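You operate a simulated robot arm through the tools that you are given. There is no shell and no other tool. Be economical: measure what you need, move in short steps, check, and stop when the job is done.

The job below is to be done with a simulated two-armed robot. You get a single attempt, and the scene is never put back.

JOB
Fetch the tread gauge and set it on top of the teal cover. Then take the lid off the jar marked "bolts" on the top of the tyre bench and lay it down there. Then put the green carton in the small pan. Then put the red pad on the top of the workbench away on the top of the tool stand. Then open the top trolley drawer, put the bearing on the top of the workbench away in the inside of the top trolley drawer and shut the drawer again. Then open the bottom workbench drawer, put the brass nut in the inside of the bottom workbench drawer and shut the drawer again. Then press the red zero key three times. Then take the blue spark plug on the top of the workbench and put it away on the low shelf of the grey trolley. Then press the shelf tab three times. Then put the white float on the right end of the blue trolley away on the top shelf of the power unit. Do these in the order given. Set down upright: tread gauge, green carton.

The check looks at the end state, three seconds after you hand in, the way a careful person would. Anything else that was tipped, shoved, dropped, spilled or broken makes it a failure. Lids that push on must go on centred and level and be pressed home; caps that screw on are set level and turned clockwise until they are tight.

ROBOT AND FRAMES
Two 7-joint arms with two-finger grippers on one trunk, on a base that drives. Base frame: it is fixed to the floor where the robot stands at the start and does not move with it; the origin is under the middle of the robot, x ahead of it, y to its left, z up; the surface under the hand at the start is at about z = 0.85. Readings come in m, degrees, newtons and seconds.
The left shoulder is at the start at [0.07, 0.139, 1.249], the right one opposite. With the tool pointing down near the work surface each hand reaches from about 0.46 to 0.74 m from the robot's upright axis, wherever it stands, measured 20 degrees to its own side. Places, roughly: bearing (5x5x2 cm) [0.7, -1.5, 0.8]; blue spark plug (3x3x9 cm) [0.5, -2.9, 0.9]; bottom workbench drawer [0.7, -3.2, 0.5]; brass nut (3x4x2 cm) [0.8, -2.3, 0.8]; green carton [0.5, 0, 0.25]; inside of the bottom workbench drawer [0.8, -3.2, 0.4]; inside of the top trolley drawer [-1.7, -2.5, 0.8]; low shelf of the grey trolley [-7, 4.1, 0.3]; red jar, white jar [0.5, 0, 0.75]; red pad (9x6x5 cm) [0.5, -1, 0.9]; red zero key [0.5, -2.8, 0.9]; shelf tab [-1.9, 2.8, 1]; small pan (26x26x8 cm) [0.8, -2, 0.9]; teal cover (10x6x4 cm) [0.6, -3.3, 0.9]; top of the tool stand (20x20 cm) [-6.92, 2.36, 0.56]; top shelf of the power unit (31x14 cm) [-8.98, 4.8, 0.8]; top trolley drawer [-1.6, -2.5, 0.8]; tread gauge [0.5, -0.25, 1]; white float [-3.25, -2.5, 0.75]. Payload 3.43 kg a hand.
The tool frame of a hand sits at the grasp point between the pads (the TCP): z along the fingers, y along the line on which they close. The tips reach 0.03 m beyond it. The gripper opens to 0.104 m. The gripper's body begins 0.057 m behind the TCP.
Orientation is that of the tool frame in the base frame, as [roll, pitch, yaw] about the fixed x, y, z axes, in that order (R = Rz(yaw) Ry(pitch) Rx(roll)). With the fingers straight down and closing along the base's y, the tool's x points along the base's -x, its y along +y and its z along -z.

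CONTROLS
- The arms move only by the tool arm_command. It takes "left_targets", "right_targets" or both (then of equal length, played together; a hand with none holds still); each is a list that holds one entry, the list of rows, each a list of 7 numbers: the shift along the base's x, y, z in units of 20 mm (1.0 is 20 mm), then the turn, a rotation vector about the base's x, y, z in units of 6 degrees (1.0 is 6 degrees), then the finger opening in m, from 0 to 0.104. In form: [[[dx, dy, dz, wx, wy, wz, hand], ...]]. A call has 1 to 20 rows; each row shifts and turns the commanded pose from where the row before left it. A call with a number of a shift or a turn outside -1 to 1 is refused whole. Rows are played at 5 a second. More than 0.05 m and 8.6 degrees between two rows, or a gripper value outside its range, and nothing of the call is played. Where a pose cannot be reached the arm comes as near as it can. A force on the tool above 40 N (or 10 N above the force at the start of the call, whichever is more), or a blocked arm, ends the call early, and 0.2 s more pass. The fingers move at their own pace (about 0.045 m/s each) and stop on an object; they squeeze with about 28 N. The grip force told is the motor's: it shows also when the fingers shut on nothing. Time passes only in rows, and 0.2 s behind the last, so rows that do not move let the fingers close. It gives the time, the measured TCP pose, the force on the tool (base axes), the opening and the grip force at its end, in the units of the frame above (readings bear some noise), with the torque about the TCP (base axes, N m) and any sound that the robot's microphone picked up.
- Cameras (640 x 400 px; columns grow to the right, rows downward): "scene" is now at [0.1345, -0.0045, 1.4659]; the picture's right is [-0.06, -1.00, 0.00], its down [-0.69, 0.04, -0.73] and it looks along [0.73, -0.04, -0.69] (base axes); focal length 232 px, centre (320, 200). "left" rides on the left gripper at [0.067, -0.018, -0.09] in its tool frame; the picture's right is [0.25, 0.97, 0.00], its down [-0.73, 0.19, -0.66] and it looks along [-0.64, 0.17, 0.75] (tool axes); focal length 218 px, centre (320, 200). "right" rides on the right gripper at [0.067, 0.018, -0.09] in its tool frame; the picture's right is [-0.25, 0.97, 0.00], its down [-0.73, -0.19, -0.66] and it looks along [-0.64, -0.17, 0.75] (tool axes); focal length 218 px, centre (320, 200). There is no depth. A picture from a camera that has moved, and an enlarged one, comes with that camera's place and axes in the base frame and with its lens.
- camera(camera): a new picture of that camera. It takes no simulated time.
- slide_trunk(by): slides the trunk up (or, below 0, down) by that many m; the arms and the scene camera ride with it, the base frame stays. It gives what a move gives, with no picture.
- drive_base(legs): drives the robot by 1 to 6 legs, each [ahead, left, turn to the left] in m, m and degrees, along the robot's own axes; the way and the turn of a leg run together, so that a leg with both is an arc; at most 1.5 m and 180 degrees a leg. The arms and the cameras ride along, it lands a little off, and it stops where it bumps. It gives what a move gives.
- turn_head(pan, tilt): turns the head with the scene camera to pan (to the left, within 86 degrees either way) and tilt (down, from -29 to 69), counted from straight ahead of the robot. It gives what a move gives.
- close_up(camera, box): a new picture of the part [left, top, right, bottom] of that camera's present view, enlarged. It takes no simulated time.
- sign_off(): hands the job in; it is judged then, once.

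Work in short steps. Places have to be worked out from the pictures, the camera data and where the tool is seen: move nearer, look again, correct. Check each grasp and each placing, and mend what went wrong. You have 535 turns and 320 pictures in all, those below and enlarged ones among them. Open the grippers and draw the arms clear of the work before you hand the job in, unless the task says otherwise.

The tools are called as a command line: name --argument value ..., lists and objects as JSON in quotes. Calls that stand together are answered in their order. arm_command: Moves the arms, as the interface text tells. Its arguments: {"type":"object","properties":{"left_targets":{"type":"array","items":{"type":"array","items":{"type":"array","items":{"type":"number"}}}},"right_targets":{"type":"array","items":{"type":"array","items":{"type":"array","items":{"type":"number"}}}}},"required":[]} The other tools are called the same way: slide_trunk (by) slides the trunk up or down; drive_base (legs) drives the base; turn_head (pan, tilt) turns the head that bears the scene camera; camera (camera) takes a picture; close_up (camera, box) takes an enlarged picture of a part of a camera's view; sign_off () hands the job in.

At the start:

```text
t: 0.0
left_eef_pos: [0.5028, 0.1036, 1.2808]
left_orientation: [180.0, 0.0, -180.0]
left_contact_force: [0.5, 0.5, -1.1]
left_moment: [-0.01, 0.03, 0.03]
left_width: 0.104
left_gripper_force: 0.1
right_eef_pos: [0.5289, -0.3165, 1.2009]
right_orientation: [179.8, 0.1, -179.9]
right_contact_force: [1.1, 0.2, 0.8]
right_moment: [0.0, 0.03, -0.03]
right_width: 0.1039
right_gripper_force: 0.1
trunk travel left (down, up): [-0.744, 0.196]
robot x, y, heading: [0.0013, -0.001, -0.0]
head pan, tilt: [-3.4, 43.4]
```

scene: 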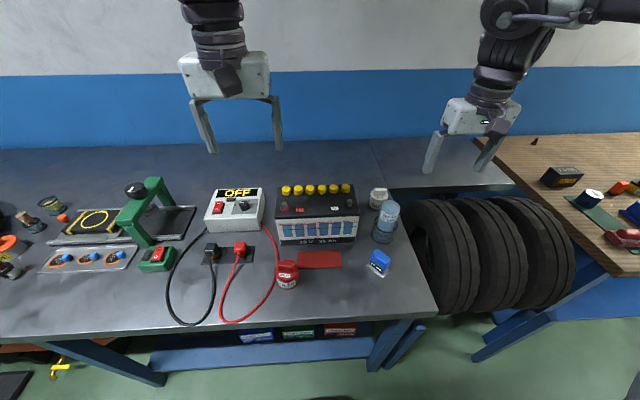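
right: 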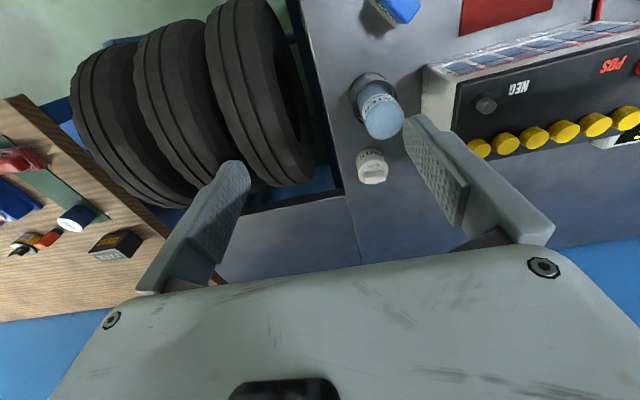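
left: 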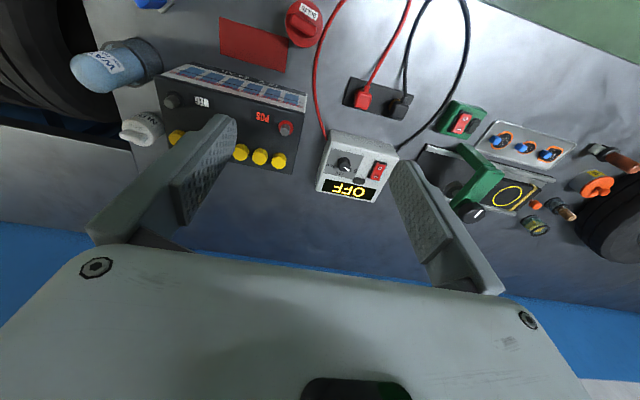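

I start with closer looks at the blue item near the bench's right edge (possible tread gauge) and the jars.

close_up --camera "scene" --box '[250, 160, 450, 310]'

close_up --camera "scene" --box '[0, 160, 280, 335]'

close_up --camera "scene" --box '[440, 130, 640, 270]'

```text
2.67 times, centred on (350, 235) of scene
camera zoom: at [0.1345, -0.0045, 1.4659], right [-0.06, -1.0, 0.0], down [-0.69, 0.04, -0.73], along [0.73, -0.04, -0.69], focal length 620 px, centre (240, 107)
```

zoom: 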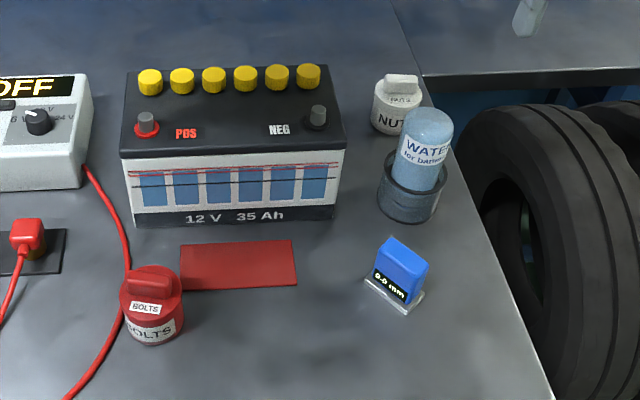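

```text
2.29 times, centred on (140, 248) of scene
camera zoom: at [0.1345, -0.0045, 1.4659], right [-0.06, -1.0, 0.0], down [-0.69, 0.04, -0.73], along [0.73, -0.04, -0.69], focal length 531 px, centre (731, 91)
```

zoom: 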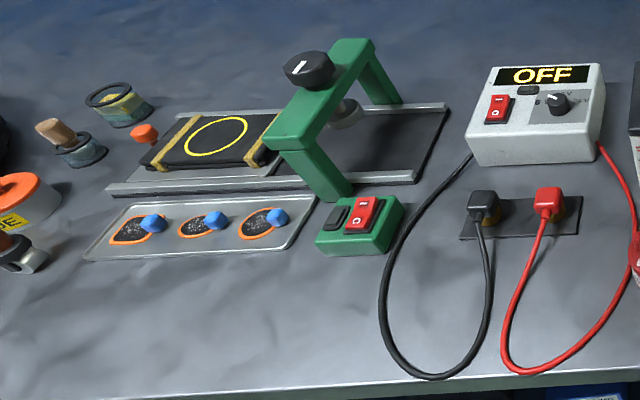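

```text
2.86 times, centred on (540, 200) of scene
camera zoom: at [0.1345, -0.0045, 1.4659], right [-0.06, -1.0, 0.0], down [-0.69, 0.04, -0.73], along [0.73, -0.04, -0.69], focal length 664 px, centre (-309, 200)
```

zoom: 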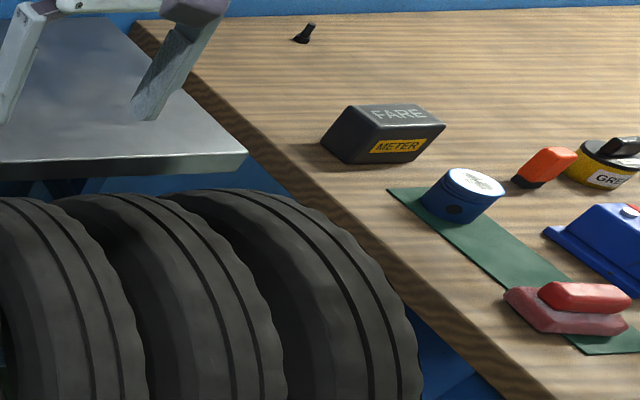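

The blue "0.0 mm" item is the tread gauge, around [0.47,-0.19]; both red lid and jar read BOLTS. I bring the right hand over the gauge and look.

arm_command --right_targets '[[[-0.5, 1, -0.8, 0, 0, 0, 0.104], [-0.5, 1, -0.8, 0, 0, 0, 0.104], [-0.5, 1, -0.8, 0, 0, 0, 0.104], [-0.5, 1, -0.8, 0, 0, 0, 0.104], [-0.5, 1, -0.8, 0, 0, 0, 0.104], [-0.5, 1, -0.8, 0, 0, 0, 0.104], [0, 0, 0, 0, 0, 0, 0.104]]]'

camera --camera "right"

```text
t: 1.6
left_eef_pos: [0.5019, 0.103, 1.2805]
left_orientation: [-179.9, 0.0, 179.9]
left_contact_force: [0.8, 0.1, -0.2]
left_moment: [0.03, 0.0, 0.0]
left_width: 0.1041
left_gripper_force: 0.1
right_eef_pos: [0.4664, -0.1949, 1.101]
right_orientation: [179.8, 0.3, -180.0]
right_contact_force: [-0.2, -0.2, -0.5]
right_moment: [0.0, -0.01, 0.0]
right_width: 0.104
right_gripper_force: 0.1
trunk travel left (down, up): [-0.744, 0.196]
robot x, y, heading: [-0.0035, -0.0013, -0.1]
head pan, tilt: [-3.4, 43.4]
```

```text
313 pictures are left
camera right: at [0.4, -0.1763, 1.1911], right [0.25, 0.97, 0.0], down [0.73, -0.19, 0.66], along [0.64, -0.16, -0.75], focal length 218 px, centre (320, 200)
```

right: 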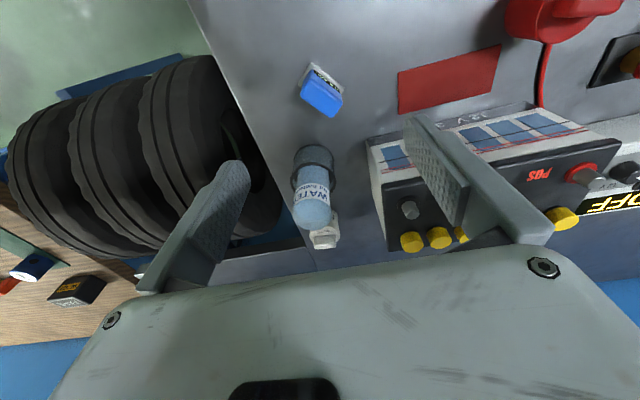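

close_up --camera "right" --box '[270, 45, 370, 135]'

```text
4.44 times, centred on (320, 90) of right
camera zoom: at [0.4, -0.1763, 1.1911], right [0.25, 0.97, 0.0], down [0.73, -0.19, 0.66], along [0.64, -0.16, -0.75], focal length 970 px, centre (320, 689)
```

zoom: 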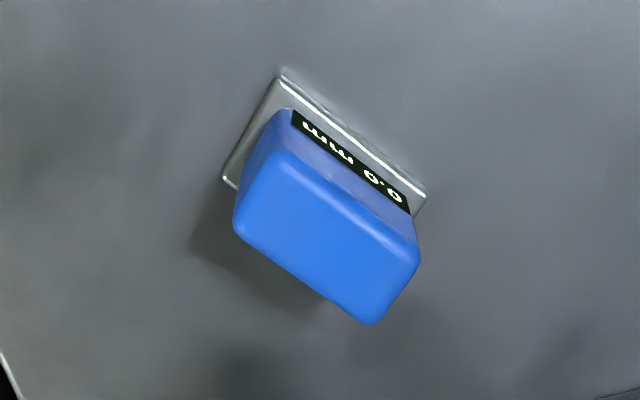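

Gauge centre ≈ [0.482,-0.194], top ≈0.90, its long side at 40° from x. I turn the hand 41° and come down over it with fingers at 0.06.

arm_command --right_targets '[[[0.1, 0, -1, 0, 0, 0.854, 0.07], [0.1, 0, -1, 0, 0, 0.854, 0.07], [0.1, 0, -1, 0, 0, 0.854, 0.07], [0.1, 0, -1, 0, 0, 0.854, 0.07], [0.1, 0, -1, 0, 0, 0.854, 0.07], [0.1, 0, -1, 0, 0, 0.854, 0.07], [0.1, 0, -1, 0, 0, 0.854, 0.07], [0.1, 0.06, -0.5, 0, 0, 0.854, 0.07], [0, 0, 0, 0, 0, 0, 0.07]]]'

camera --camera "right"

```text
t: 3.6
left_eef_pos: [0.5031, 0.105, 1.2809]
left_orientation: [179.9, -0.1, 179.9]
left_contact_force: [-0.3, -0.2, -0.1]
left_moment: [-0.01, 0.01, 0.01]
left_width: 0.1041
left_gripper_force: 0.1
right_eef_pos: [0.4704, -0.2179, 0.9672]
right_orientation: [179.9, 0.3, -139.0]
right_contact_force: [-0.3, -0.4, -0.5]
right_moment: [0.0, 0.0, 0.01]
right_width: 0.0701
right_gripper_force: 0.0
right hand out of reach, approached as far as the arm can: row 5, 6, 7, 8
trunk travel left (down, up): [-0.744, 0.196]
robot x, y, heading: [0.0017, 0.0004, 0.0]
head pan, tilt: [-3.4, 43.4]
```

```text
311 pictures are left
camera right: at [0.4088, -0.2487, 1.0567], right [-0.44, 0.9, 0.0], down [0.67, 0.33, 0.66], along [0.59, 0.3, -0.75], focal length 218 px, centre (320, 200)
```

right: 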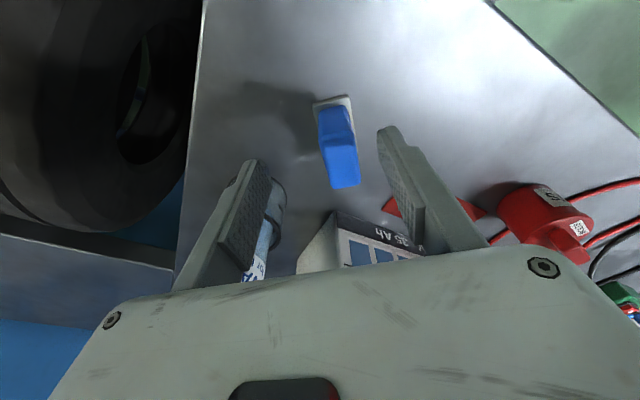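

The pose is out of reach so close in; I back the base up 0.09 m so the gauge sits in the middle of the reach, after raising the hand a bit.

arm_command --right_targets '[[[0, 0, 1, 0, 0, 0, 0.07], [0, 0, 1, 0, 0, 0, 0.07], [0, 0, 0.5, 0, 0, 0, 0.07]]]'

drive_base --legs '[[-0.09, 0, 0]]'

camera --camera "right"

```text
t: 4.4
left_eef_pos: [0.5032, 0.1046, 1.2812]
left_orientation: [-179.9, -0.1, -180.0]
left_contact_force: [0.4, 0.7, 0.0]
left_moment: [0.0, 0.02, 0.01]
left_width: 0.1042
left_gripper_force: 0.1
right_eef_pos: [0.4709, -0.2183, 1.0188]
right_orientation: [179.8, 0.2, -139.1]
right_contact_force: [-0.7, 0.2, 0.1]
right_moment: [-0.01, 0.0, -0.01]
right_width: 0.07
right_gripper_force: 0.1
trunk travel left (down, up): [-0.744, 0.196]
robot x, y, heading: [-0.001, 0.0006, 0.1]
head pan, tilt: [-3.4, 43.4]
```

```text
t: 5.5
left_eef_pos: [0.4164, 0.1046, 1.2797]
left_orientation: [180.0, -0.3, -179.9]
left_contact_force: [0.1, -1.1, -0.5]
left_moment: [-0.01, 0.06, -0.06]
left_width: 0.1043
left_gripper_force: 0.2
right_eef_pos: [0.3842, -0.2183, 1.017]
right_orientation: [179.7, 0.1, -139.1]
right_contact_force: [0.1, -0.4, -0.6]
right_moment: [0.0, 0.02, -0.01]
right_width: 0.07
right_gripper_force: 0.1
trunk travel left (down, up): [-0.744, 0.196]
robot x, y, heading: [-0.0888, -0.0027, -0.0]
head pan, tilt: [-3.4, 43.4]
```

```text
310 pictures are left
camera right: at [0.3234, -0.2484, 1.1065], right [-0.44, 0.9, 0.01], down [0.68, 0.33, 0.66], along [0.59, 0.3, -0.75], focal length 218 px, centre (320, 200)
```

right: 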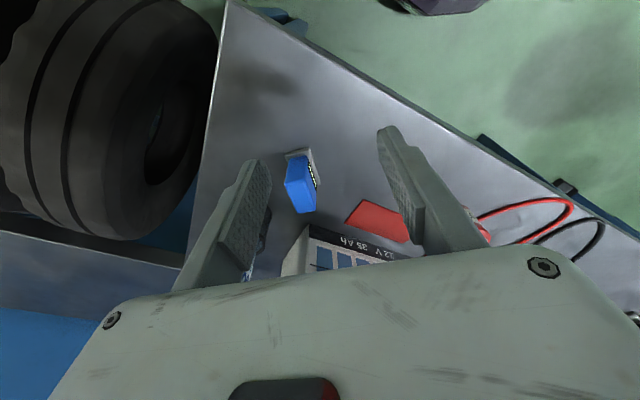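

Now I move to just above the gauge, at z≈0.95.

arm_command --right_targets '[[[1, 0.25, -0.3, 0, 0, 0, 0.07], [1, 0.25, -0.3, 0, 0, 0, 0.07], [1, 0.25, -0.8, 0, 0, 0, 0.07], [1, 0.25, -0.9, 0, 0, 0, 0.07], [0.9, 0.23, -0.9, 0, 0, 0, 0.07], [0, 0, 0, 0, 0, 0, 0.07]]]'

camera --camera "right"

```text
t: 6.9
left_eef_pos: [0.4129, 0.1038, 1.2816]
left_orientation: [-179.9, 0.0, -179.8]
left_contact_force: [-1.0, -0.2, 0.9]
left_moment: [-0.04, 0.0, 0.01]
left_width: 0.104
left_gripper_force: 0.0
right_eef_pos: [0.4302, -0.2434, 0.9872]
right_orientation: [179.9, 0.5, -139.0]
right_contact_force: [0.3, -0.5, -0.3]
right_moment: [0.0, 0.0, -0.03]
right_width: 0.07
right_gripper_force: 0.1
right hand out of reach, approached as far as the arm can: row 2, 3, 4, 5
trunk travel left (down, up): [-0.744, 0.196]
robot x, y, heading: [-0.0899, -0.0002, 0.0]
head pan, tilt: [-3.4, 43.4]
```

```text
309 pictures are left
camera right: at [0.3681, -0.2738, 1.0755], right [-0.44, 0.9, 0.0], down [0.67, 0.33, 0.66], along [0.59, 0.3, -0.75], focal length 218 px, centre (320, 200)
```

right: 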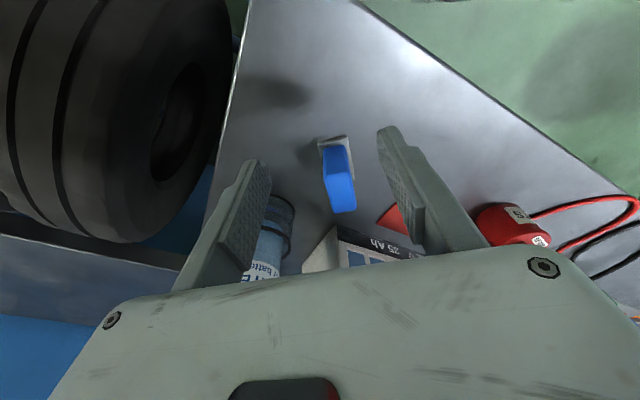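

The wrist can't do this yaw; I turn the hand the other way to grip the gauge across its long ends (tool y at 40°), staying above it.

arm_command --right_targets '[[[0, 0, 0.5, 0, 0, -0.95, 0.085], [0, 0, 0.5, 0, 0, -0.95, 0.085], [0, 0, 0, 0, 0, -0.95, 0.085], [0, 0, 0, 0, 0, -0.95, 0.085], [0, 0, 0, 0, 0, -0.95, 0.085], [0, 0, 0, 0, 0, -0.95, 0.085], [0, 0, 0, 0, 0, -0.95, 0.085], [0, 0, 0, 0, 0, -0.95, 0.085], [0, 0, 0, 0, 0, -0.95, 0.085], [0, 0, 0, 0, 0, -0.95, 0.085], [0.4, 0.4, 0, 0, 0, -0.95, 0.085], [0.4, 0.4, 0, 0, 0, -0.95, 0.085], [0.4, 0.4, 0, 0, 0, -0.95, 0.085], [0.4, 0.4, -0.5, 0, 0, -0.95, 0.085], [0.5, 0.45, -0.5, 0, 0, -0.95, 0.085], [0.5, 0.45, -0.5, 0, 0, -0.95, 0.085], [0, 0, 0, 0, 0, 0, 0.085]]]'

camera --camera "right"

```text
t: 10.5
left_eef_pos: [0.4135, 0.104, 1.2814]
left_orientation: [-180.0, -0.1, -179.9]
left_contact_force: [0.1, -0.2, 0.0]
left_moment: [-0.03, 0.02, -0.02]
left_width: 0.1041
left_gripper_force: 0.1
right_eef_pos: [0.4998, -0.3361, 1.0609]
right_orientation: [179.9, 0.0, 129.8]
right_contact_force: [0.7, 0.0, 1.4]
right_moment: [0.02, -0.02, -0.03]
right_width: 0.0852
right_gripper_force: 0.1
right hand out of reach, approached as far as the arm can: row 11, 12, 13, 14, 15, 16
trunk travel left (down, up): [-0.744, 0.196]
robot x, y, heading: [-0.0922, 0.0003, 0.0]
head pan, tilt: [-3.4, 43.4]
```

```text
308 pictures are left
camera right: at [0.4721, -0.2717, 1.1496], right [0.9, 0.43, 0.0], down [0.32, -0.68, 0.66], along [0.28, -0.59, -0.75], focal length 218 px, centre (320, 200)
```

right: 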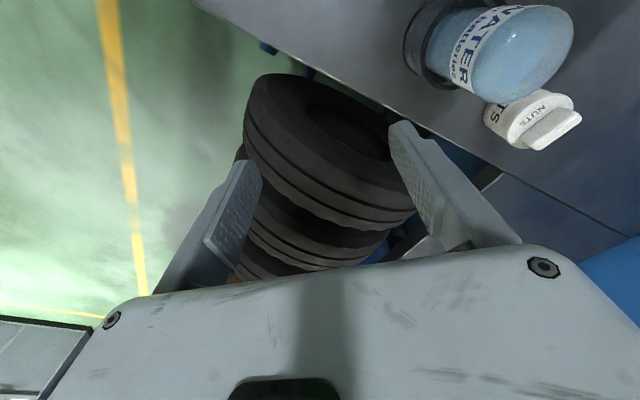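

The wrist range is limited, so I'll instead turn the base ~41° so the hand faces the gauge squarely. First I raise the hand and undo the yaw.

arm_command --right_targets '[[[-0.3, 0, 1, 0, 0, 0.928, 0.085], [-0.3, 0, 1, 0, 0, 0.928, 0.085], [-0.3, 0, 1, 0, 0, 0.928, 0.085], [-0.3, 0, 1, 0, 0, 0.928, 0.085], [0, 0, 0.5, 0, 0, 0.928, 0.085], [0, 0, 0, 0, 0, 0.928, 0.085], [0, 0, 0, 0, 0, 0.928, 0.085], [0, 0, 0, 0, 0, 0.928, 0.085], [0, 0, 0, 0, 0, 0.928, 0.085], [0, 0, 0, 0, 0, 0, 0.085]]]'

turn_head --pan -30 --tilt 60

camera --camera "scene"

```text
t: 12.7
left_eef_pos: [0.4129, 0.1053, 1.2805]
left_orientation: [180.0, -0.2, -179.9]
left_contact_force: [0.8, -0.4, 0.4]
left_moment: [0.0, 0.01, -0.01]
left_width: 0.1038
left_gripper_force: 0.1
right_eef_pos: [0.4751, -0.3349, 1.1483]
right_orientation: [179.8, 0.3, 179.9]
right_contact_force: [-0.7, 0.8, -0.2]
right_moment: [0.02, -0.01, 0.0]
right_width: 0.0852
right_gripper_force: 0.0
trunk travel left (down, up): [-0.744, 0.196]
robot x, y, heading: [-0.0888, 0.0004, -0.1]
head pan, tilt: [-3.4, 43.4]
```

```text
t: 13.6
left_eef_pos: [0.4138, 0.1035, 1.2798]
left_orientation: [180.0, -0.1, 180.0]
left_contact_force: [-0.4, -0.1, -0.2]
left_moment: [-0.03, 0.02, 0.0]
left_width: 0.1041
left_gripper_force: 0.1
right_eef_pos: [0.4759, -0.3362, 1.15]
right_orientation: [179.8, 0.3, 180.0]
right_contact_force: [0.1, 0.1, -0.3]
right_moment: [0.02, 0.0, 0.01]
right_width: 0.0849
right_gripper_force: 0.0
trunk travel left (down, up): [-0.744, 0.196]
robot x, y, heading: [-0.0902, 0.0016, -0.1]
head pan, tilt: [-30.0, 60.0]
```

```text
307 pictures are left
camera scene: at [0.0209, -0.0328, 1.4442], right [-0.5, -0.87, 0.0], down [-0.75, 0.43, -0.5], along [0.43, -0.25, -0.87], focal length 232 px, centre (320, 200)
```

scene: 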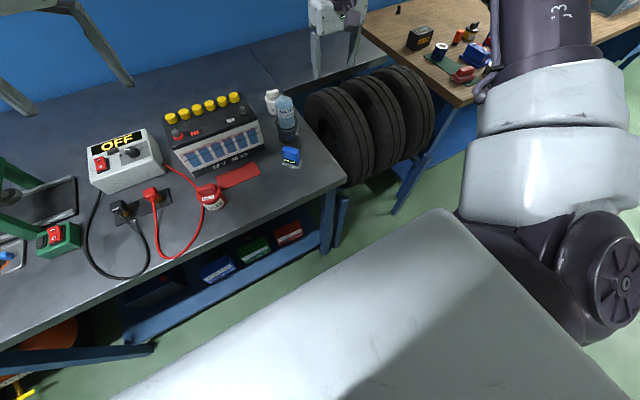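

The white plate is the torso. I shift right 0.40 m and turn left 41°, keeping the hands high.

drive_base --legs '[[0, -0.4, 0], [0, 0, 41]]'

camera --camera "right"

```text
t: 18.1
left_eef_pos: [0.2145, 0.0138, 1.2798]
left_orientation: [-180.0, -0.1, -138.0]
left_contact_force: [-0.3, 0.4, 0.4]
left_moment: [0.0, 0.02, 0.0]
left_width: 0.1039
left_gripper_force: 0.0
right_eef_pos: [0.5549, -0.2725, 1.1495]
right_orientation: [179.7, 0.4, -138.2]
right_contact_force: [0.7, 0.4, 1.2]
right_moment: [0.0, 0.03, 0.0]
right_width: 0.0852
right_gripper_force: 0.0
trunk travel left (down, up): [-0.744, 0.196]
robot x, y, heading: [-0.0911, -0.4007, 41.9]
head pan, tilt: [-30.0, 60.0]
```

```text
306 pictures are left
camera right: at [0.4936, -0.304, 1.2385], right [-0.46, 0.89, 0.01], down [0.67, 0.34, 0.66], along [0.59, 0.3, -0.75], focal length 218 px, centre (320, 200)
```

right: 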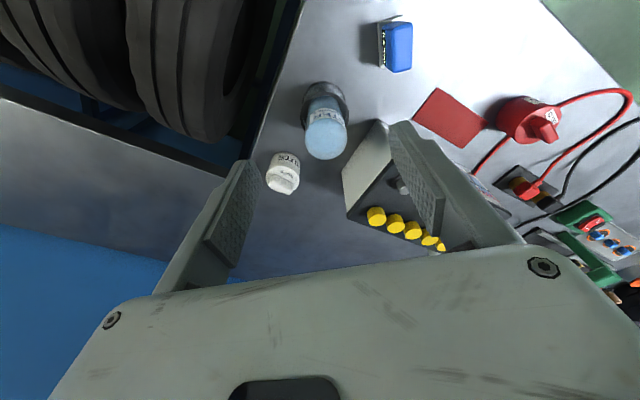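

arm_command --right_targets '[[[-0.9, 0.985, 0, 0, 0, 0, 0.07], [-0.9, 0.985, 0, 0, 0, 0, 0.07], [-0.9, 0.985, 0, 0, 0, 0, 0.07], [-0.9, 0.985, -0.5, 0, 0, 0, 0.07], [0, 0, -1, 0, 0, 0, 0.07], [0, 0, -1, 0, 0, 0, 0.07], [0, 0, -1, 0, 0, 0, 0.07], [0, 0, -1, 0, 0, 0, 0.07], [0, 0, -1, 0, 0, 0, 0.07], [0, 0, -1, 0, 0, 0, 0.07], [0, 0, -1, 0, 0, 0, 0.07], [0, 0, -1, 0, 0, 0, 0.07], [0, 0, -1, 0, 0, 0, 0.07], [0, 0, 0, 0, 0, 0, 0.07]]]'

camera --camera "right"

```text
t: 21.1
left_eef_pos: [0.2148, 0.0132, 1.2801]
left_orientation: [179.9, -0.1, -138.0]
left_contact_force: [0.2, -0.3, -0.2]
left_moment: [0.0, -0.02, 0.01]
left_width: 0.1039
left_gripper_force: 0.0
right_eef_pos: [0.4692, -0.2482, 0.9596]
right_orientation: [179.7, 0.4, -138.2]
right_contact_force: [0.3, 0.0, -0.1]
right_moment: [-0.01, 0.01, -0.01]
right_width: 0.0696
right_gripper_force: 0.1
right hand out of reach, approached as far as the arm can: row 1, 2, 3, 4, 11, 12, 13
trunk travel left (down, up): [-0.744, 0.196]
robot x, y, heading: [-0.0878, -0.3966, 42.0]
head pan, tilt: [-30.0, 60.0]
```

```text
305 pictures are left
camera right: at [0.4085, -0.2798, 1.049], right [-0.46, 0.89, 0.01], down [0.67, 0.34, 0.66], along [0.59, 0.31, -0.75], focal length 218 px, centre (320, 200)
```

right: 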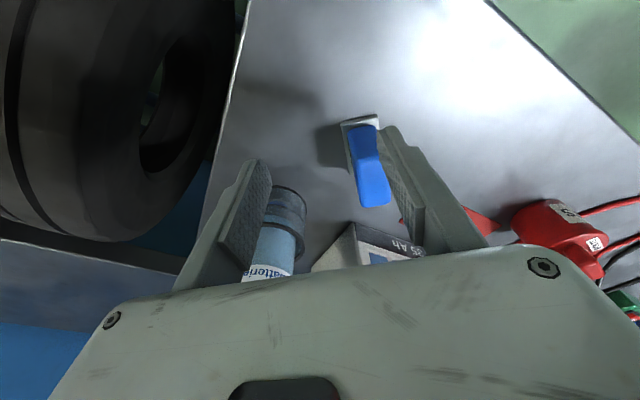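

The reach message may come from the left arm being in the way; I move the left hand 0.16 m outward and nudge the right toward the gauge at a slightly raised height.

arm_command --left_targets '[[[-0.65, 0.72, 0, 0, 0, 0, 0.104], [-0.65, 0.72, 0, 0, 0, 0, 0.104], [-0.65, 0.72, 0, 0, 0, 0, 0.104], [-0.65, 0.72, 0, 0, 0, 0, 0.104], [-0.65, 0.72, 0, 0, 0, 0, 0.104], [-0.65, 0.72, 0, 0, 0, 0, 0.104], [-0.65, 0.72, 0, 0, 0, 0, 0.104], [-0.65, 0.72, 0, 0, 0, 0, 0.104], [0, 0, 0, 0, 0, 0, 0.104], [0, 0, 0, 0, 0, 0, 0.104], [0, 0, 0, 0, 0, 0, 0.104]]]' --right_targets '[[[0, 0, 0.5, 0, 0, 0, 0.07], [0, 0, 0.5, 0, 0, 0, 0.07], [0, 0, 0, 0, 0, 0, 0.07], [0, 0, 0, 0, 0, 0, 0.07], [0, 0, 0, 0, 0, 0, 0.07], [0, 0, 0, 0, 0, 0, 0.07], [0, 0, 0, 0, 0, 0, 0.07], [0.1, 0.54, 0, 0, 0, 0, 0.07], [0.1, 0.54, 0, 0, 0, 0, 0.07], [0.2, 0.8, 0, 0, 0, 0, 0.07], [0.2, 0.8, 0, 0, 0, 0, 0.07]]]'

```text
t: 23.5
left_eef_pos: [0.1093, 0.1302, 1.2816]
left_orientation: [180.0, -0.1, -138.0]
left_contact_force: [-0.1, 0.0, -0.2]
left_moment: [0.0, -0.01, 0.0]
left_width: 0.1039
left_gripper_force: 0.1
right_eef_pos: [0.4756, -0.2316, 0.9919]
right_orientation: [179.7, 0.2, -138.2]
right_contact_force: [0.8, 0.5, 0.5]
right_moment: [-0.01, 0.02, -0.02]
right_width: 0.07
right_gripper_force: 0.0
right hand out of reach, approached as far as the arm can: row 9, 10, 11
trunk travel left (down, up): [-0.744, 0.196]
robot x, y, heading: [-0.0926, -0.4002, 41.8]
head pan, tilt: [-30.0, 60.0]
```

Still limited, so it's the arm's configuration; I'll try another trunk height: up 0.15 m, then go in again.

slide_trunk --by 0.15

arm_command --right_targets '[[[0.1, 0.6, 0, 0, 0, 0, 0.07], [0.1, 0.7, 0, 0, 0, 0, 0.07], [0.15, 0.6, 0, 0, 0, 0, 0.07], [0, 0, -1, 0, 0, 0, 0.07], [0, 0, -1, 0, 0, 0, 0.07], [0, 0, -1, 0, 0, 0, 0.07], [0, 0, -1, 0, 0, 0, 0.07], [0, 0, -1, 0, 0, 0, 0.07], [0, 0, -1, 0, 0, 0, 0.07], [0, 0, -1, 0, 0, 0, 0.07], [0, 0, 0, 0, 0, 0, 0.07]]]'

camera --camera "right"

```text
t: 25.2
left_eef_pos: [0.1096, 0.1296, 1.4321]
left_orientation: [180.0, -0.1, -138.1]
left_contact_force: [-0.7, -0.3, -0.3]
left_moment: [0.01, 0.02, -0.02]
left_width: 0.1041
left_gripper_force: 0.1
right_eef_pos: [0.476, -0.2309, 1.1426]
right_orientation: [179.7, 0.4, -138.2]
right_contact_force: [0.2, 0.1, 0.1]
right_moment: [0.02, 0.01, 0.02]
right_width: 0.0701
right_gripper_force: 0.0
trunk travel left (down, up): [-0.894, 0.046]
robot x, y, heading: [-0.0883, -0.401, 42.2]
head pan, tilt: [-30.0, 60.0]
```

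```text
t: 27.6
left_eef_pos: [0.1091, 0.1288, 1.4319]
left_orientation: [-180.0, -0.2, -138.1]
left_contact_force: [0.0, 0.4, 0.0]
left_moment: [-0.01, -0.01, -0.01]
left_width: 0.104
left_gripper_force: 0.0
right_eef_pos: [0.4706, -0.2883, 1.0617]
right_orientation: [179.7, 0.4, -138.2]
right_contact_force: [-0.8, 0.1, 0.7]
right_moment: [0.01, 0.03, 0.02]
right_width: 0.0701
right_gripper_force: 0.1
right hand out of reach, approached as far as the arm can: row 1, 2, 3, 4, 5, 6, 7, 8, 9, 10
trunk travel left (down, up): [-0.894, 0.046]
robot x, y, heading: [-0.0885, -0.399, 42.1]
head pan, tilt: [-30.0, 60.0]
```

```text
304 pictures are left
camera right: at [0.41, -0.3201, 1.1501], right [-0.46, 0.89, 0.01], down [0.67, 0.34, 0.66], along [0.59, 0.31, -0.75], focal length 218 px, centre (320, 200)
```

right: 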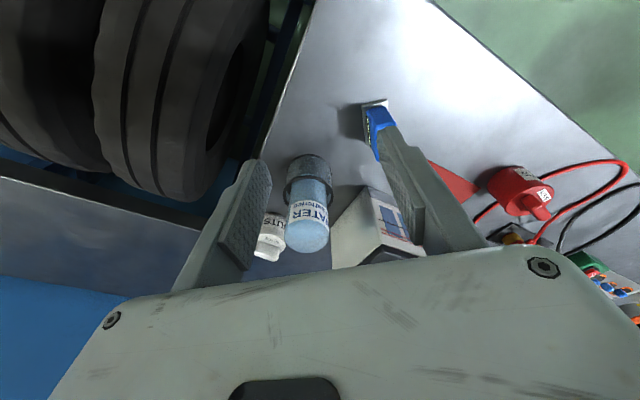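

Higher is worse, so lower the trunk: I raise the hand first and then slide the trunk down 0.3 m.

arm_command --right_targets '[[[0, 0, 1, 0, 0, 0, 0.07], [0, 0, 1, 0, 0, 0, 0.07], [0, 0, 1, 0, 0, 0, 0.07], [0, 0, 1, 0, 0, 0, 0.07], [0, 0, 1, 0, 0, 0, 0.07], [0, 0, 1, 0, 0, 0, 0.07], [0, 0, 1, 0, 0, 0, 0.07], [0, 0, 1, 0, 0, 0, 0.07], [0, 0, 1, 0, 0, 0, 0.07], [0, 0, 1, 0, 0, 0, 0.07], [0, 0, 1, 0, 0, 0, 0.07], [0, 0, 1, 0, 0, 0, 0.07], [0, 0, 0, 0, 0, 0, 0.07]]]'

slide_trunk --by -0.25

arm_command --right_targets '[[[0.1, 0.95, 0, 0, 0, 0, 0.07], [0.1, 0.95, 0, 0, 0, 0, 0.07], [0.1, 0.95, 0, 0, 0, 0, 0.07], [0.1, 0.95, 0, 0, 0, 0, 0.07], [0.2, 0.92, 0, 0, 0, 0, 0.07], [0, 0, 0, 0, 0, 0, 0.07]]]'

```text
t: 30.4
left_eef_pos: [0.1089, 0.1291, 1.4317]
left_orientation: [179.9, -0.2, -138.1]
left_contact_force: [-0.3, -0.8, -0.4]
left_moment: [0.04, 0.02, -0.03]
left_width: 0.104
left_gripper_force: 0.1
right_eef_pos: [0.4701, -0.2887, 1.3017]
right_orientation: [179.8, 0.4, -138.1]
right_contact_force: [-0.2, -0.3, 0.1]
right_moment: [0.01, -0.01, 0.0]
right_width: 0.07
right_gripper_force: 0.0
trunk travel left (down, up): [-0.894, 0.046]
robot x, y, heading: [-0.093, -0.4043, 41.9]
head pan, tilt: [-30.0, 60.0]
```

```text
t: 33.0
left_eef_pos: [0.1088, 0.1298, 1.1823]
left_orientation: [-179.9, -0.1, -137.9]
left_contact_force: [-0.3, -0.3, 0.0]
left_moment: [0.02, 0.0, 0.01]
left_width: 0.104
left_gripper_force: 0.0
right_eef_pos: [0.4693, -0.29, 1.051]
right_orientation: [179.7, 0.4, -138.2]
right_contact_force: [0.1, -0.2, 0.4]
right_moment: [0.01, -0.02, 0.01]
right_width: 0.0701
right_gripper_force: 0.1
trunk travel left (down, up): [-0.644, 0.296]
robot x, y, heading: [-0.0906, -0.397, 41.9]
head pan, tilt: [-30.0, 60.0]
```

```text
t: 34.4
left_eef_pos: [0.1081, 0.1289, 1.1821]
left_orientation: [180.0, -0.1, -138.1]
left_contact_force: [-0.3, 0.2, 0.2]
left_moment: [-0.02, -0.04, 0.0]
left_width: 0.1041
left_gripper_force: 0.1
right_eef_pos: [0.4725, -0.228, 1.0383]
right_orientation: [179.6, 0.5, -138.2]
right_contact_force: [-0.1, -0.4, -0.2]
right_moment: [0.01, 0.01, 0.0]
right_width: 0.07
right_gripper_force: 0.1
right hand out of reach, approached as far as the arm can: row 4, 5
trunk travel left (down, up): [-0.644, 0.296]
robot x, y, heading: [-0.0932, -0.3973, 42.1]
head pan, tilt: [-30.0, 60.0]
```

The limit looks like about 25° inward bearing; I shift the base 0.08 m to its left so that the gauge is more to the right.

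drive_base --legs '[[0, 0.08, 0]]'

camera --camera "right"

```text
t: 35.4
left_eef_pos: [0.0592, 0.1853, 1.1818]
left_orientation: [179.9, -0.1, -138.1]
left_contact_force: [0.3, -0.4, -0.1]
left_moment: [0.01, 0.0, -0.01]
left_width: 0.1038
left_gripper_force: 0.0
right_eef_pos: [0.4225, -0.1721, 1.037]
right_orientation: [179.3, 0.6, -138.3]
right_contact_force: [0.0, 0.1, -0.2]
right_moment: [0.04, -0.02, -0.01]
right_width: 0.0698
right_gripper_force: 0.1
trunk travel left (down, up): [-0.644, 0.296]
robot x, y, heading: [-0.1457, -0.3406, 42.0]
head pan, tilt: [-30.0, 60.0]
```

```text
303 pictures are left
camera right: at [0.3614, -0.204, 1.1264], right [-0.45, 0.89, 0.01], down [0.67, 0.33, 0.66], along [0.59, 0.31, -0.75], focal length 218 px, centre (320, 200)
```

right: 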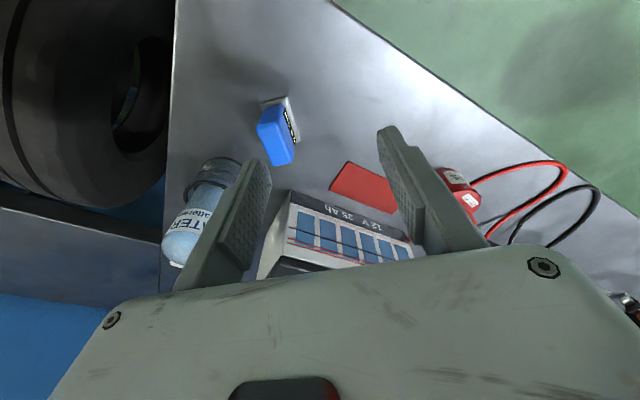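

arm_command --right_targets '[[[1, -0.36, 0, 0, 0, -0.05, 0.07], [1, -0.36, 0, 0, 0, -0.05, 0.07], [1, -0.36, 0, 0, 0, -0.05, 0.07], [0, 0, -1, 0, 0, 0, 0.07], [0, 0, -1, 0, 0, 0, 0.07], [0, 0, -1, 0, 0, 0, 0.07], [0, 0, -0.8, 0, 0, 0, 0.07], [0, 0, 0, 0, 0, 0, 0.07]]]'

camera --camera "right"

```text
t: 37.2
left_eef_pos: [0.0582, 0.1861, 1.1824]
left_orientation: [179.9, -0.2, -138.1]
left_contact_force: [-0.2, -0.5, 0.0]
left_moment: [0.01, -0.03, 0.03]
left_width: 0.1042
left_gripper_force: 0.1
right_eef_pos: [0.4817, -0.1903, 0.9623]
right_orientation: [179.4, 0.5, -139.2]
right_contact_force: [1.4, 0.0, 0.6]
right_moment: [-0.01, 0.02, -0.01]
right_width: 0.0698
right_gripper_force: 0.1
trunk travel left (down, up): [-0.644, 0.296]
robot x, y, heading: [-0.1386, -0.3434, 41.8]
head pan, tilt: [-30.0, 60.0]
```

```text
302 pictures are left
camera right: at [0.4195, -0.2226, 1.0509], right [-0.44, 0.9, 0.01], down [0.68, 0.32, 0.66], along [0.59, 0.3, -0.75], focal length 218 px, centre (320, 200)
```

right: 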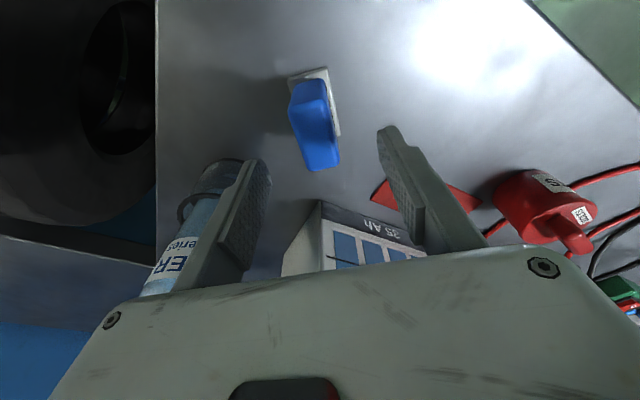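

close_up --camera "right" --box '[260, 50, 380, 190]'

```text
2.86 times, centred on (320, 120) of right
camera zoom: at [0.4195, -0.2226, 1.0509], right [-0.44, 0.9, 0.01], down [0.68, 0.32, 0.66], along [0.59, 0.3, -0.75], focal length 624 px, centre (320, 429)
```

zoom: 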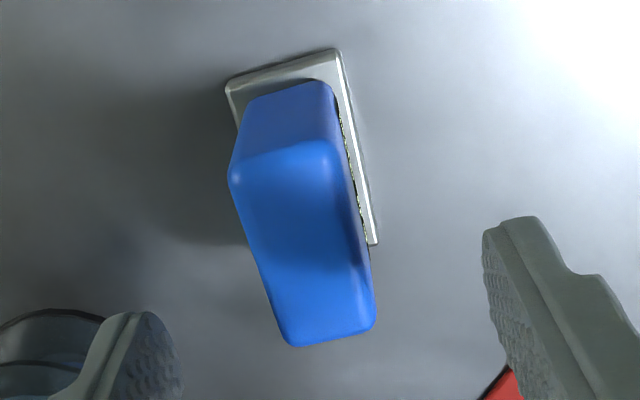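

Alignment is good to about 4 mm; I correct, descend to z≈0.893 and close.

arm_command --right_targets '[[[0.05, -0.2, -0.9, 0, 0, 0, 0.07], [0, 0, -0.9, 0, 0, 0, 0.07], [0, 0, -0.9, 0, 0, 0, 0.07], [0, 0, -0.8, 0, 0, 0, 0.07], [0, 0, 0, 0, 0, 0, 0.07], [0, 0, 0, 0, 0, 0, 0.0], [0, 0, 0, 0, 0, 0, 0.0], [0, 0, 0, 0, 0, 0, 0.0], [0, 0, 0, 0, 0, 0, 0.0], [0, 0, 0, 0, 0, 0, 0.0]]]'

camera --camera "right"

```text
t: 39.4
left_eef_pos: [0.0589, 0.1859, 1.1825]
left_orientation: [-180.0, -0.2, -138.1]
left_contact_force: [0.2, 0.5, -0.5]
left_moment: [-0.01, -0.04, -0.01]
left_width: 0.104
left_gripper_force: 0.1
right_eef_pos: [0.4835, -0.1954, 0.8931]
right_orientation: [179.5, 0.6, -139.2]
right_contact_force: [-0.8, 0.0, 0.9]
right_moment: [-0.01, -0.01, 0.03]
right_width: 0.0249
right_gripper_force: 27.8
trunk travel left (down, up): [-0.644, 0.296]
robot x, y, heading: [-0.1421, -0.3357, 42.0]
head pan, tilt: [-30.0, 60.0]
```

```text
300 pictures are left
camera right: at [0.4218, -0.227, 0.981], right [-0.44, 0.9, 0.01], down [0.68, 0.32, 0.66], along [0.59, 0.3, -0.75], focal length 218 px, centre (320, 200)
```

right: 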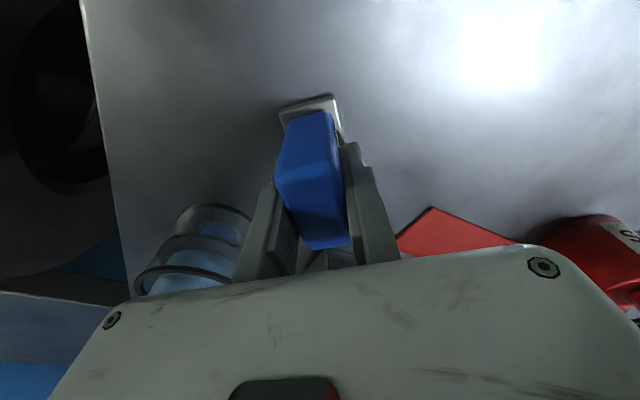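

Gauge gripped (25 mm). I lift it 0.16 m, then look down the room toward the workbench.

arm_command --right_targets '[[[0, 0, 1, 0, 0, 0, 0], [0, 0, 1, 0, 0, 0, 0], [0, 0, 1, 0, 0, 0, 0], [0, 0, 1, 0, 0, 0, 0], [0, 0, 1, 0, 0, 0, 0], [0, 0, 1, 0, 0, 0, 0], [0, 0, 1, 0, 0, 0, 0], [0, 0, 1, 0, 0, 0, 0], [0, 0, 1, 0, 0, 0, 0]]]'

drive_base --legs '[[-0.3, 0, 0], [0, 0, -42]]'

turn_head --pan -80 --tilt 30

camera --camera "scene"

camera --camera "right"

```text
t: 41.4
left_eef_pos: [0.0568, 0.1863, 1.1827]
left_orientation: [179.9, 0.1, -138.0]
left_contact_force: [0.1, -0.9, 0.7]
left_moment: [-0.01, -0.02, 0.0]
left_width: 0.1039
left_gripper_force: 0.0
right_eef_pos: [0.4773, -0.2072, 1.0671]
right_orientation: [179.5, 0.7, -139.2]
right_contact_force: [-0.8, -0.4, 0.0]
right_moment: [-0.02, -0.04, -0.02]
right_width: 0.0251
right_gripper_force: 28.2
right hand out of reach, approached as far as the arm can: row 9
trunk travel left (down, up): [-0.644, 0.296]
robot x, y, heading: [-0.1425, -0.3388, 41.8]
head pan, tilt: [-30.0, 60.0]
```

```text
t: 45.4
left_eef_pos: [0.1428, -0.2866, 1.1818]
left_orientation: [180.0, -0.1, 179.2]
left_contact_force: [-0.2, 0.7, 0.3]
left_moment: [0.0, -0.02, -0.02]
left_width: 0.1042
left_gripper_force: 0.3
right_eef_pos: [0.1853, -0.8591, 1.0669]
right_orientation: [179.4, 0.7, 178.1]
right_contact_force: [1.0, -0.3, -0.5]
right_moment: [0.02, 0.0, 0.01]
right_width: 0.0251
right_gripper_force: 28.0
trunk travel left (down, up): [-0.644, 0.296]
robot x, y, heading: [-0.3635, -0.5392, -0.7]
head pan, tilt: [-30.0, 60.0]
```

```text
t: 46.6
left_eef_pos: [0.1424, -0.286, 1.1821]
left_orientation: [-180.0, -0.1, 179.3]
left_contact_force: [-0.1, -1.1, -1.0]
left_moment: [0.0, 0.04, 0.01]
left_width: 0.1039
left_gripper_force: 0.1
right_eef_pos: [0.1859, -0.8595, 1.0675]
right_orientation: [179.5, 0.7, 178.1]
right_contact_force: [0.3, 0.4, -1.1]
right_moment: [-0.02, -0.01, -0.02]
right_width: 0.0253
right_gripper_force: 28.4
trunk travel left (down, up): [-0.644, 0.296]
robot x, y, heading: [-0.3625, -0.5424, -0.9]
head pan, tilt: [-80.0, 30.0]
```

```text
299 pictures are left
camera scene: at [-0.296, -0.6279, 1.3862], right [-0.99, -0.16, 0.0], down [-0.08, 0.49, -0.87], along [0.14, -0.85, -0.5], focal length 232 px, centre (320, 200)
```

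scene: 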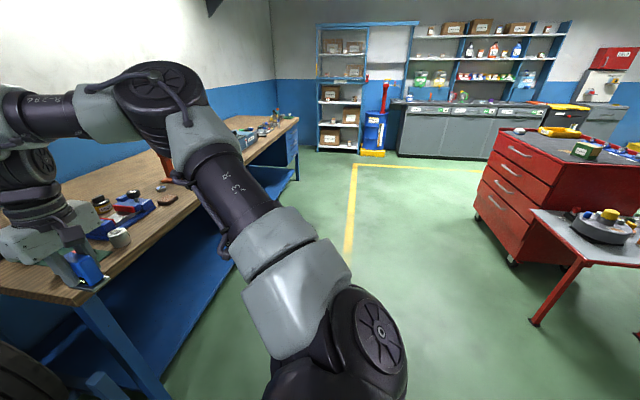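

```text
298 pictures are left
camera right: at [0.1181, -0.8395, 1.156], right [0.28, 0.96, 0.01], down [0.71, -0.22, 0.66], along [0.64, -0.18, -0.75], focal length 218 px, centre (320, 200)
```

right: 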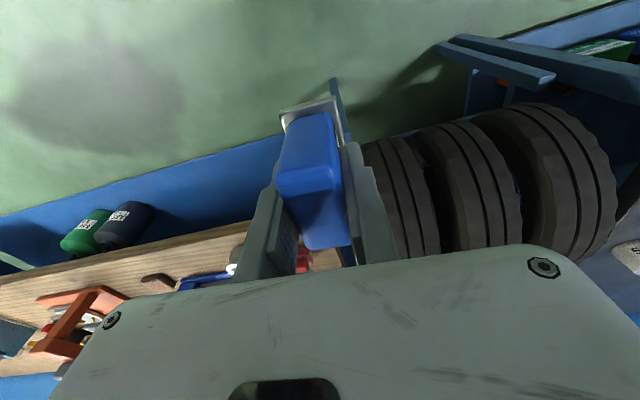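

The corridor along the workbench is free. I strafe right to y≈-3.04 at this distance and look at the bench there.

drive_base --legs '[[0, 0, 0.9], [0, -1.3, 0], [0, -1.2, 0]]'

turn_head --pan -15 --tilt 35

camera --camera "scene"

```text
t: 59.3
left_eef_pos: [0.1061, -2.8104, 1.1824]
left_orientation: [-180.0, -0.1, 178.9]
left_contact_force: [-0.5, -0.3, 0.4]
left_moment: [-0.02, -0.02, 0.01]
left_width: 0.104
left_gripper_force: 0.1
right_eef_pos: [0.1453, -3.384, 1.0674]
right_orientation: [179.6, 0.7, 177.7]
right_contact_force: [0.3, -0.3, -0.9]
right_moment: [0.0, -0.02, -0.01]
right_width: 0.0252
right_gripper_force: 28.1
trunk travel left (down, up): [-0.644, 0.296]
robot x, y, heading: [-0.4012, -3.0582, -1.3]
head pan, tilt: [-80.0, 30.0]
```

```text
t: 60.6
left_eef_pos: [0.1053, -2.8097, 1.1822]
left_orientation: [179.9, -0.2, 178.9]
left_contact_force: [-0.8, -0.8, -0.1]
left_moment: [-0.04, -0.04, 0.04]
left_width: 0.1038
left_gripper_force: 0.0
right_eef_pos: [0.145, -3.3846, 1.0674]
right_orientation: [179.5, 0.7, 177.8]
right_contact_force: [0.4, -0.5, -1.3]
right_moment: [-0.01, 0.01, -0.03]
right_width: 0.025
right_gripper_force: 28.0
trunk travel left (down, up): [-0.644, 0.296]
robot x, y, heading: [-0.4003, -3.0581, -1.2]
head pan, tilt: [-15.0, 35.0]
```

```text
297 pictures are left
camera scene: at [-0.2643, -3.0851, 1.3785], right [-0.28, -0.96, 0.0], down [-0.55, 0.16, -0.82], along [0.79, -0.23, -0.57], focal length 232 px, centre (320, 200)
```

scene: 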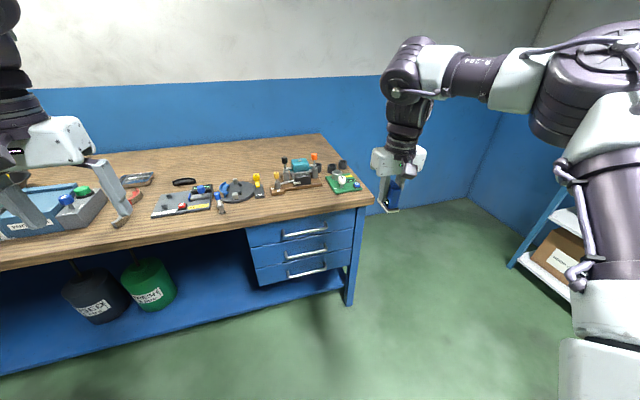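

close_up --camera "scene" --box '[140, 130, 390, 300]'

close_up --camera "scene" --box '[240, 145, 370, 215]'

```text
2.35 times, centred on (265, 215) of scene
camera zoom: at [-0.2643, -3.0851, 1.3785], right [-0.28, -0.96, 0.0], down [-0.55, 0.16, -0.82], along [0.79, -0.23, -0.57], focal length 547 px, centre (449, 165)
```

zoom: 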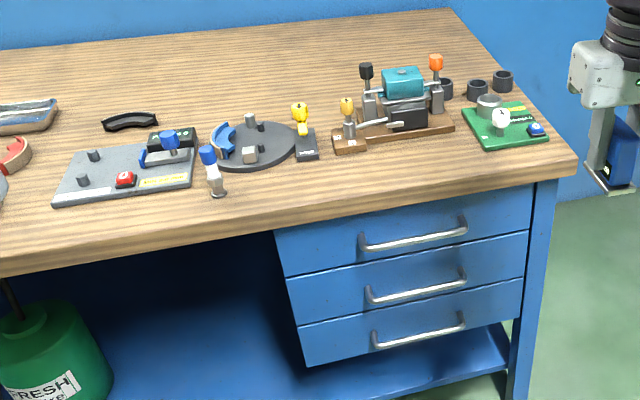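

```text
4.92 times, centred on (305, 180) of scene
camera zoom: at [-0.2643, -3.0851, 1.3785], right [-0.28, -0.96, 0.0], down [-0.55, 0.16, -0.82], along [0.79, -0.23, -0.57], focal length 1144 px, centre (394, 298)
```

zoom: 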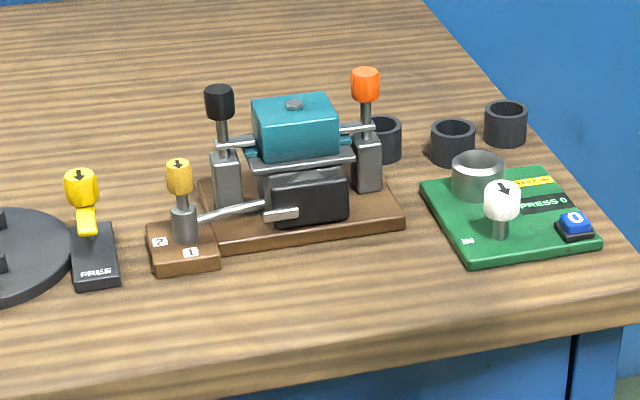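

The teal cover sits on a clamp fixture around [0.65,-3.26]. I drive in so it lies ~[0.59,-0.32] relative to the robot and look with the hand camera.

drive_base --legs '[[0, 0.13, 1.2], [0.46, 0, 0]]'

camera --camera "right"

turn_head --pan -25 --tilt 45

camera --camera "scene"

```text
t: 64.3
left_eef_pos: [0.5553, -2.6661, 1.1832]
left_orientation: [180.0, 0.0, -179.8]
left_contact_force: [0.6, 0.4, 0.0]
left_moment: [-0.02, 0.05, 0.03]
left_width: 0.104
left_gripper_force: 0.0
right_eef_pos: [0.6106, -3.2392, 1.0664]
right_orientation: [179.4, 0.7, 179.1]
right_contact_force: [-0.1, 0.3, -0.3]
right_moment: [0.01, -0.02, -0.03]
right_width: 0.0252
right_gripper_force: 27.8
trunk travel left (down, up): [-0.644, 0.296]
robot x, y, heading: [0.0551, -2.9265, -0.1]
head pan, tilt: [-15.0, 35.0]
```

```text
294 pictures are left
camera right: at [0.5422, -3.2205, 1.1564], right [0.27, 0.96, 0.01], down [0.72, -0.21, 0.66], along [0.64, -0.17, -0.75], focal length 218 px, centre (320, 200)
```

right: 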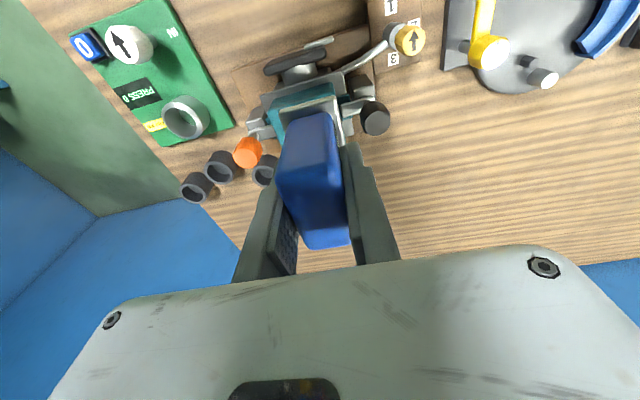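

```text
t: 65.0
left_eef_pos: [0.5585, -2.6662, 1.1812]
left_orientation: [180.0, -0.1, -179.8]
left_contact_force: [0.0, -0.9, 0.7]
left_moment: [0.0, 0.03, -0.02]
left_width: 0.104
left_gripper_force: 0.0
right_eef_pos: [0.6111, -3.2377, 1.0679]
right_orientation: [179.5, 0.8, 179.1]
right_contact_force: [0.0, 0.4, -0.7]
right_moment: [0.01, 0.03, -0.02]
right_width: 0.0251
right_gripper_force: 27.9
trunk travel left (down, up): [-0.644, 0.296]
robot x, y, heading: [0.0553, -2.9272, 0.3]
head pan, tilt: [-25.0, 45.0]
```

```text
293 pictures are left
camera scene: at [0.1833, -2.9613, 1.3636], right [-0.42, -0.91, 0.0], down [-0.64, 0.3, -0.71], along [0.64, -0.3, -0.71], focal length 232 px, centre (320, 200)
```

scene: 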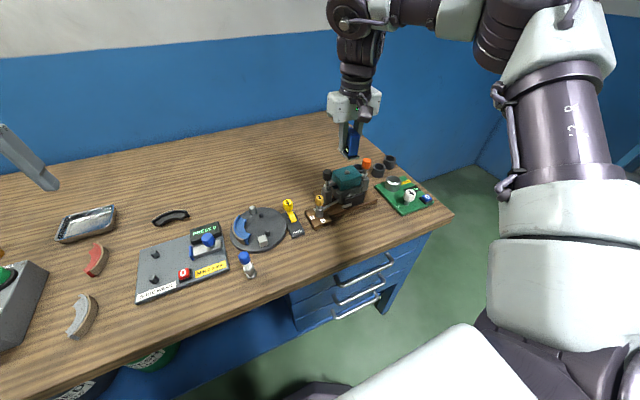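

close_up --camera "scene" --box '[295, 140, 395, 230]'

close_up --camera "right" --box '[220, 20, 440, 200]'

```text
4.44 times, centred on (345, 185) of scene
camera zoom: at [0.1833, -2.9613, 1.3636], right [-0.42, -0.91, 0.0], down [-0.64, 0.3, -0.71], along [0.64, -0.3, -0.71], focal length 1033 px, centre (209, 267)
```

zoom: 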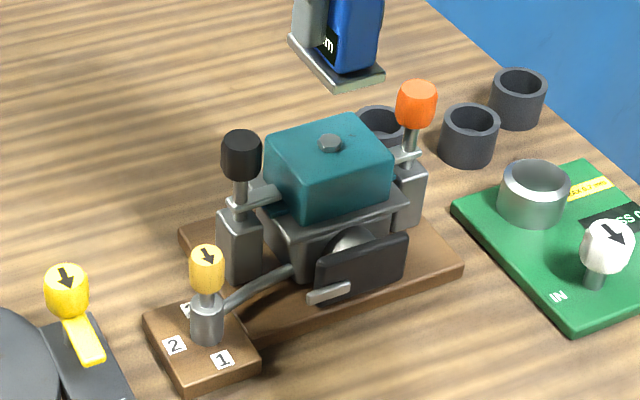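

```text
2.22 times, centred on (330, 110) of right
camera zoom: at [0.5432, -3.2205, 1.1558], right [0.27, 0.96, 0.01], down [0.72, -0.21, 0.66], along [0.64, -0.17, -0.75], focal length 485 px, centre (298, 400)
```

zoom: 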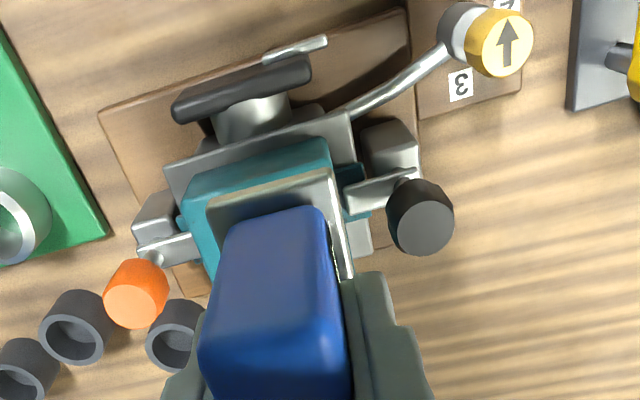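

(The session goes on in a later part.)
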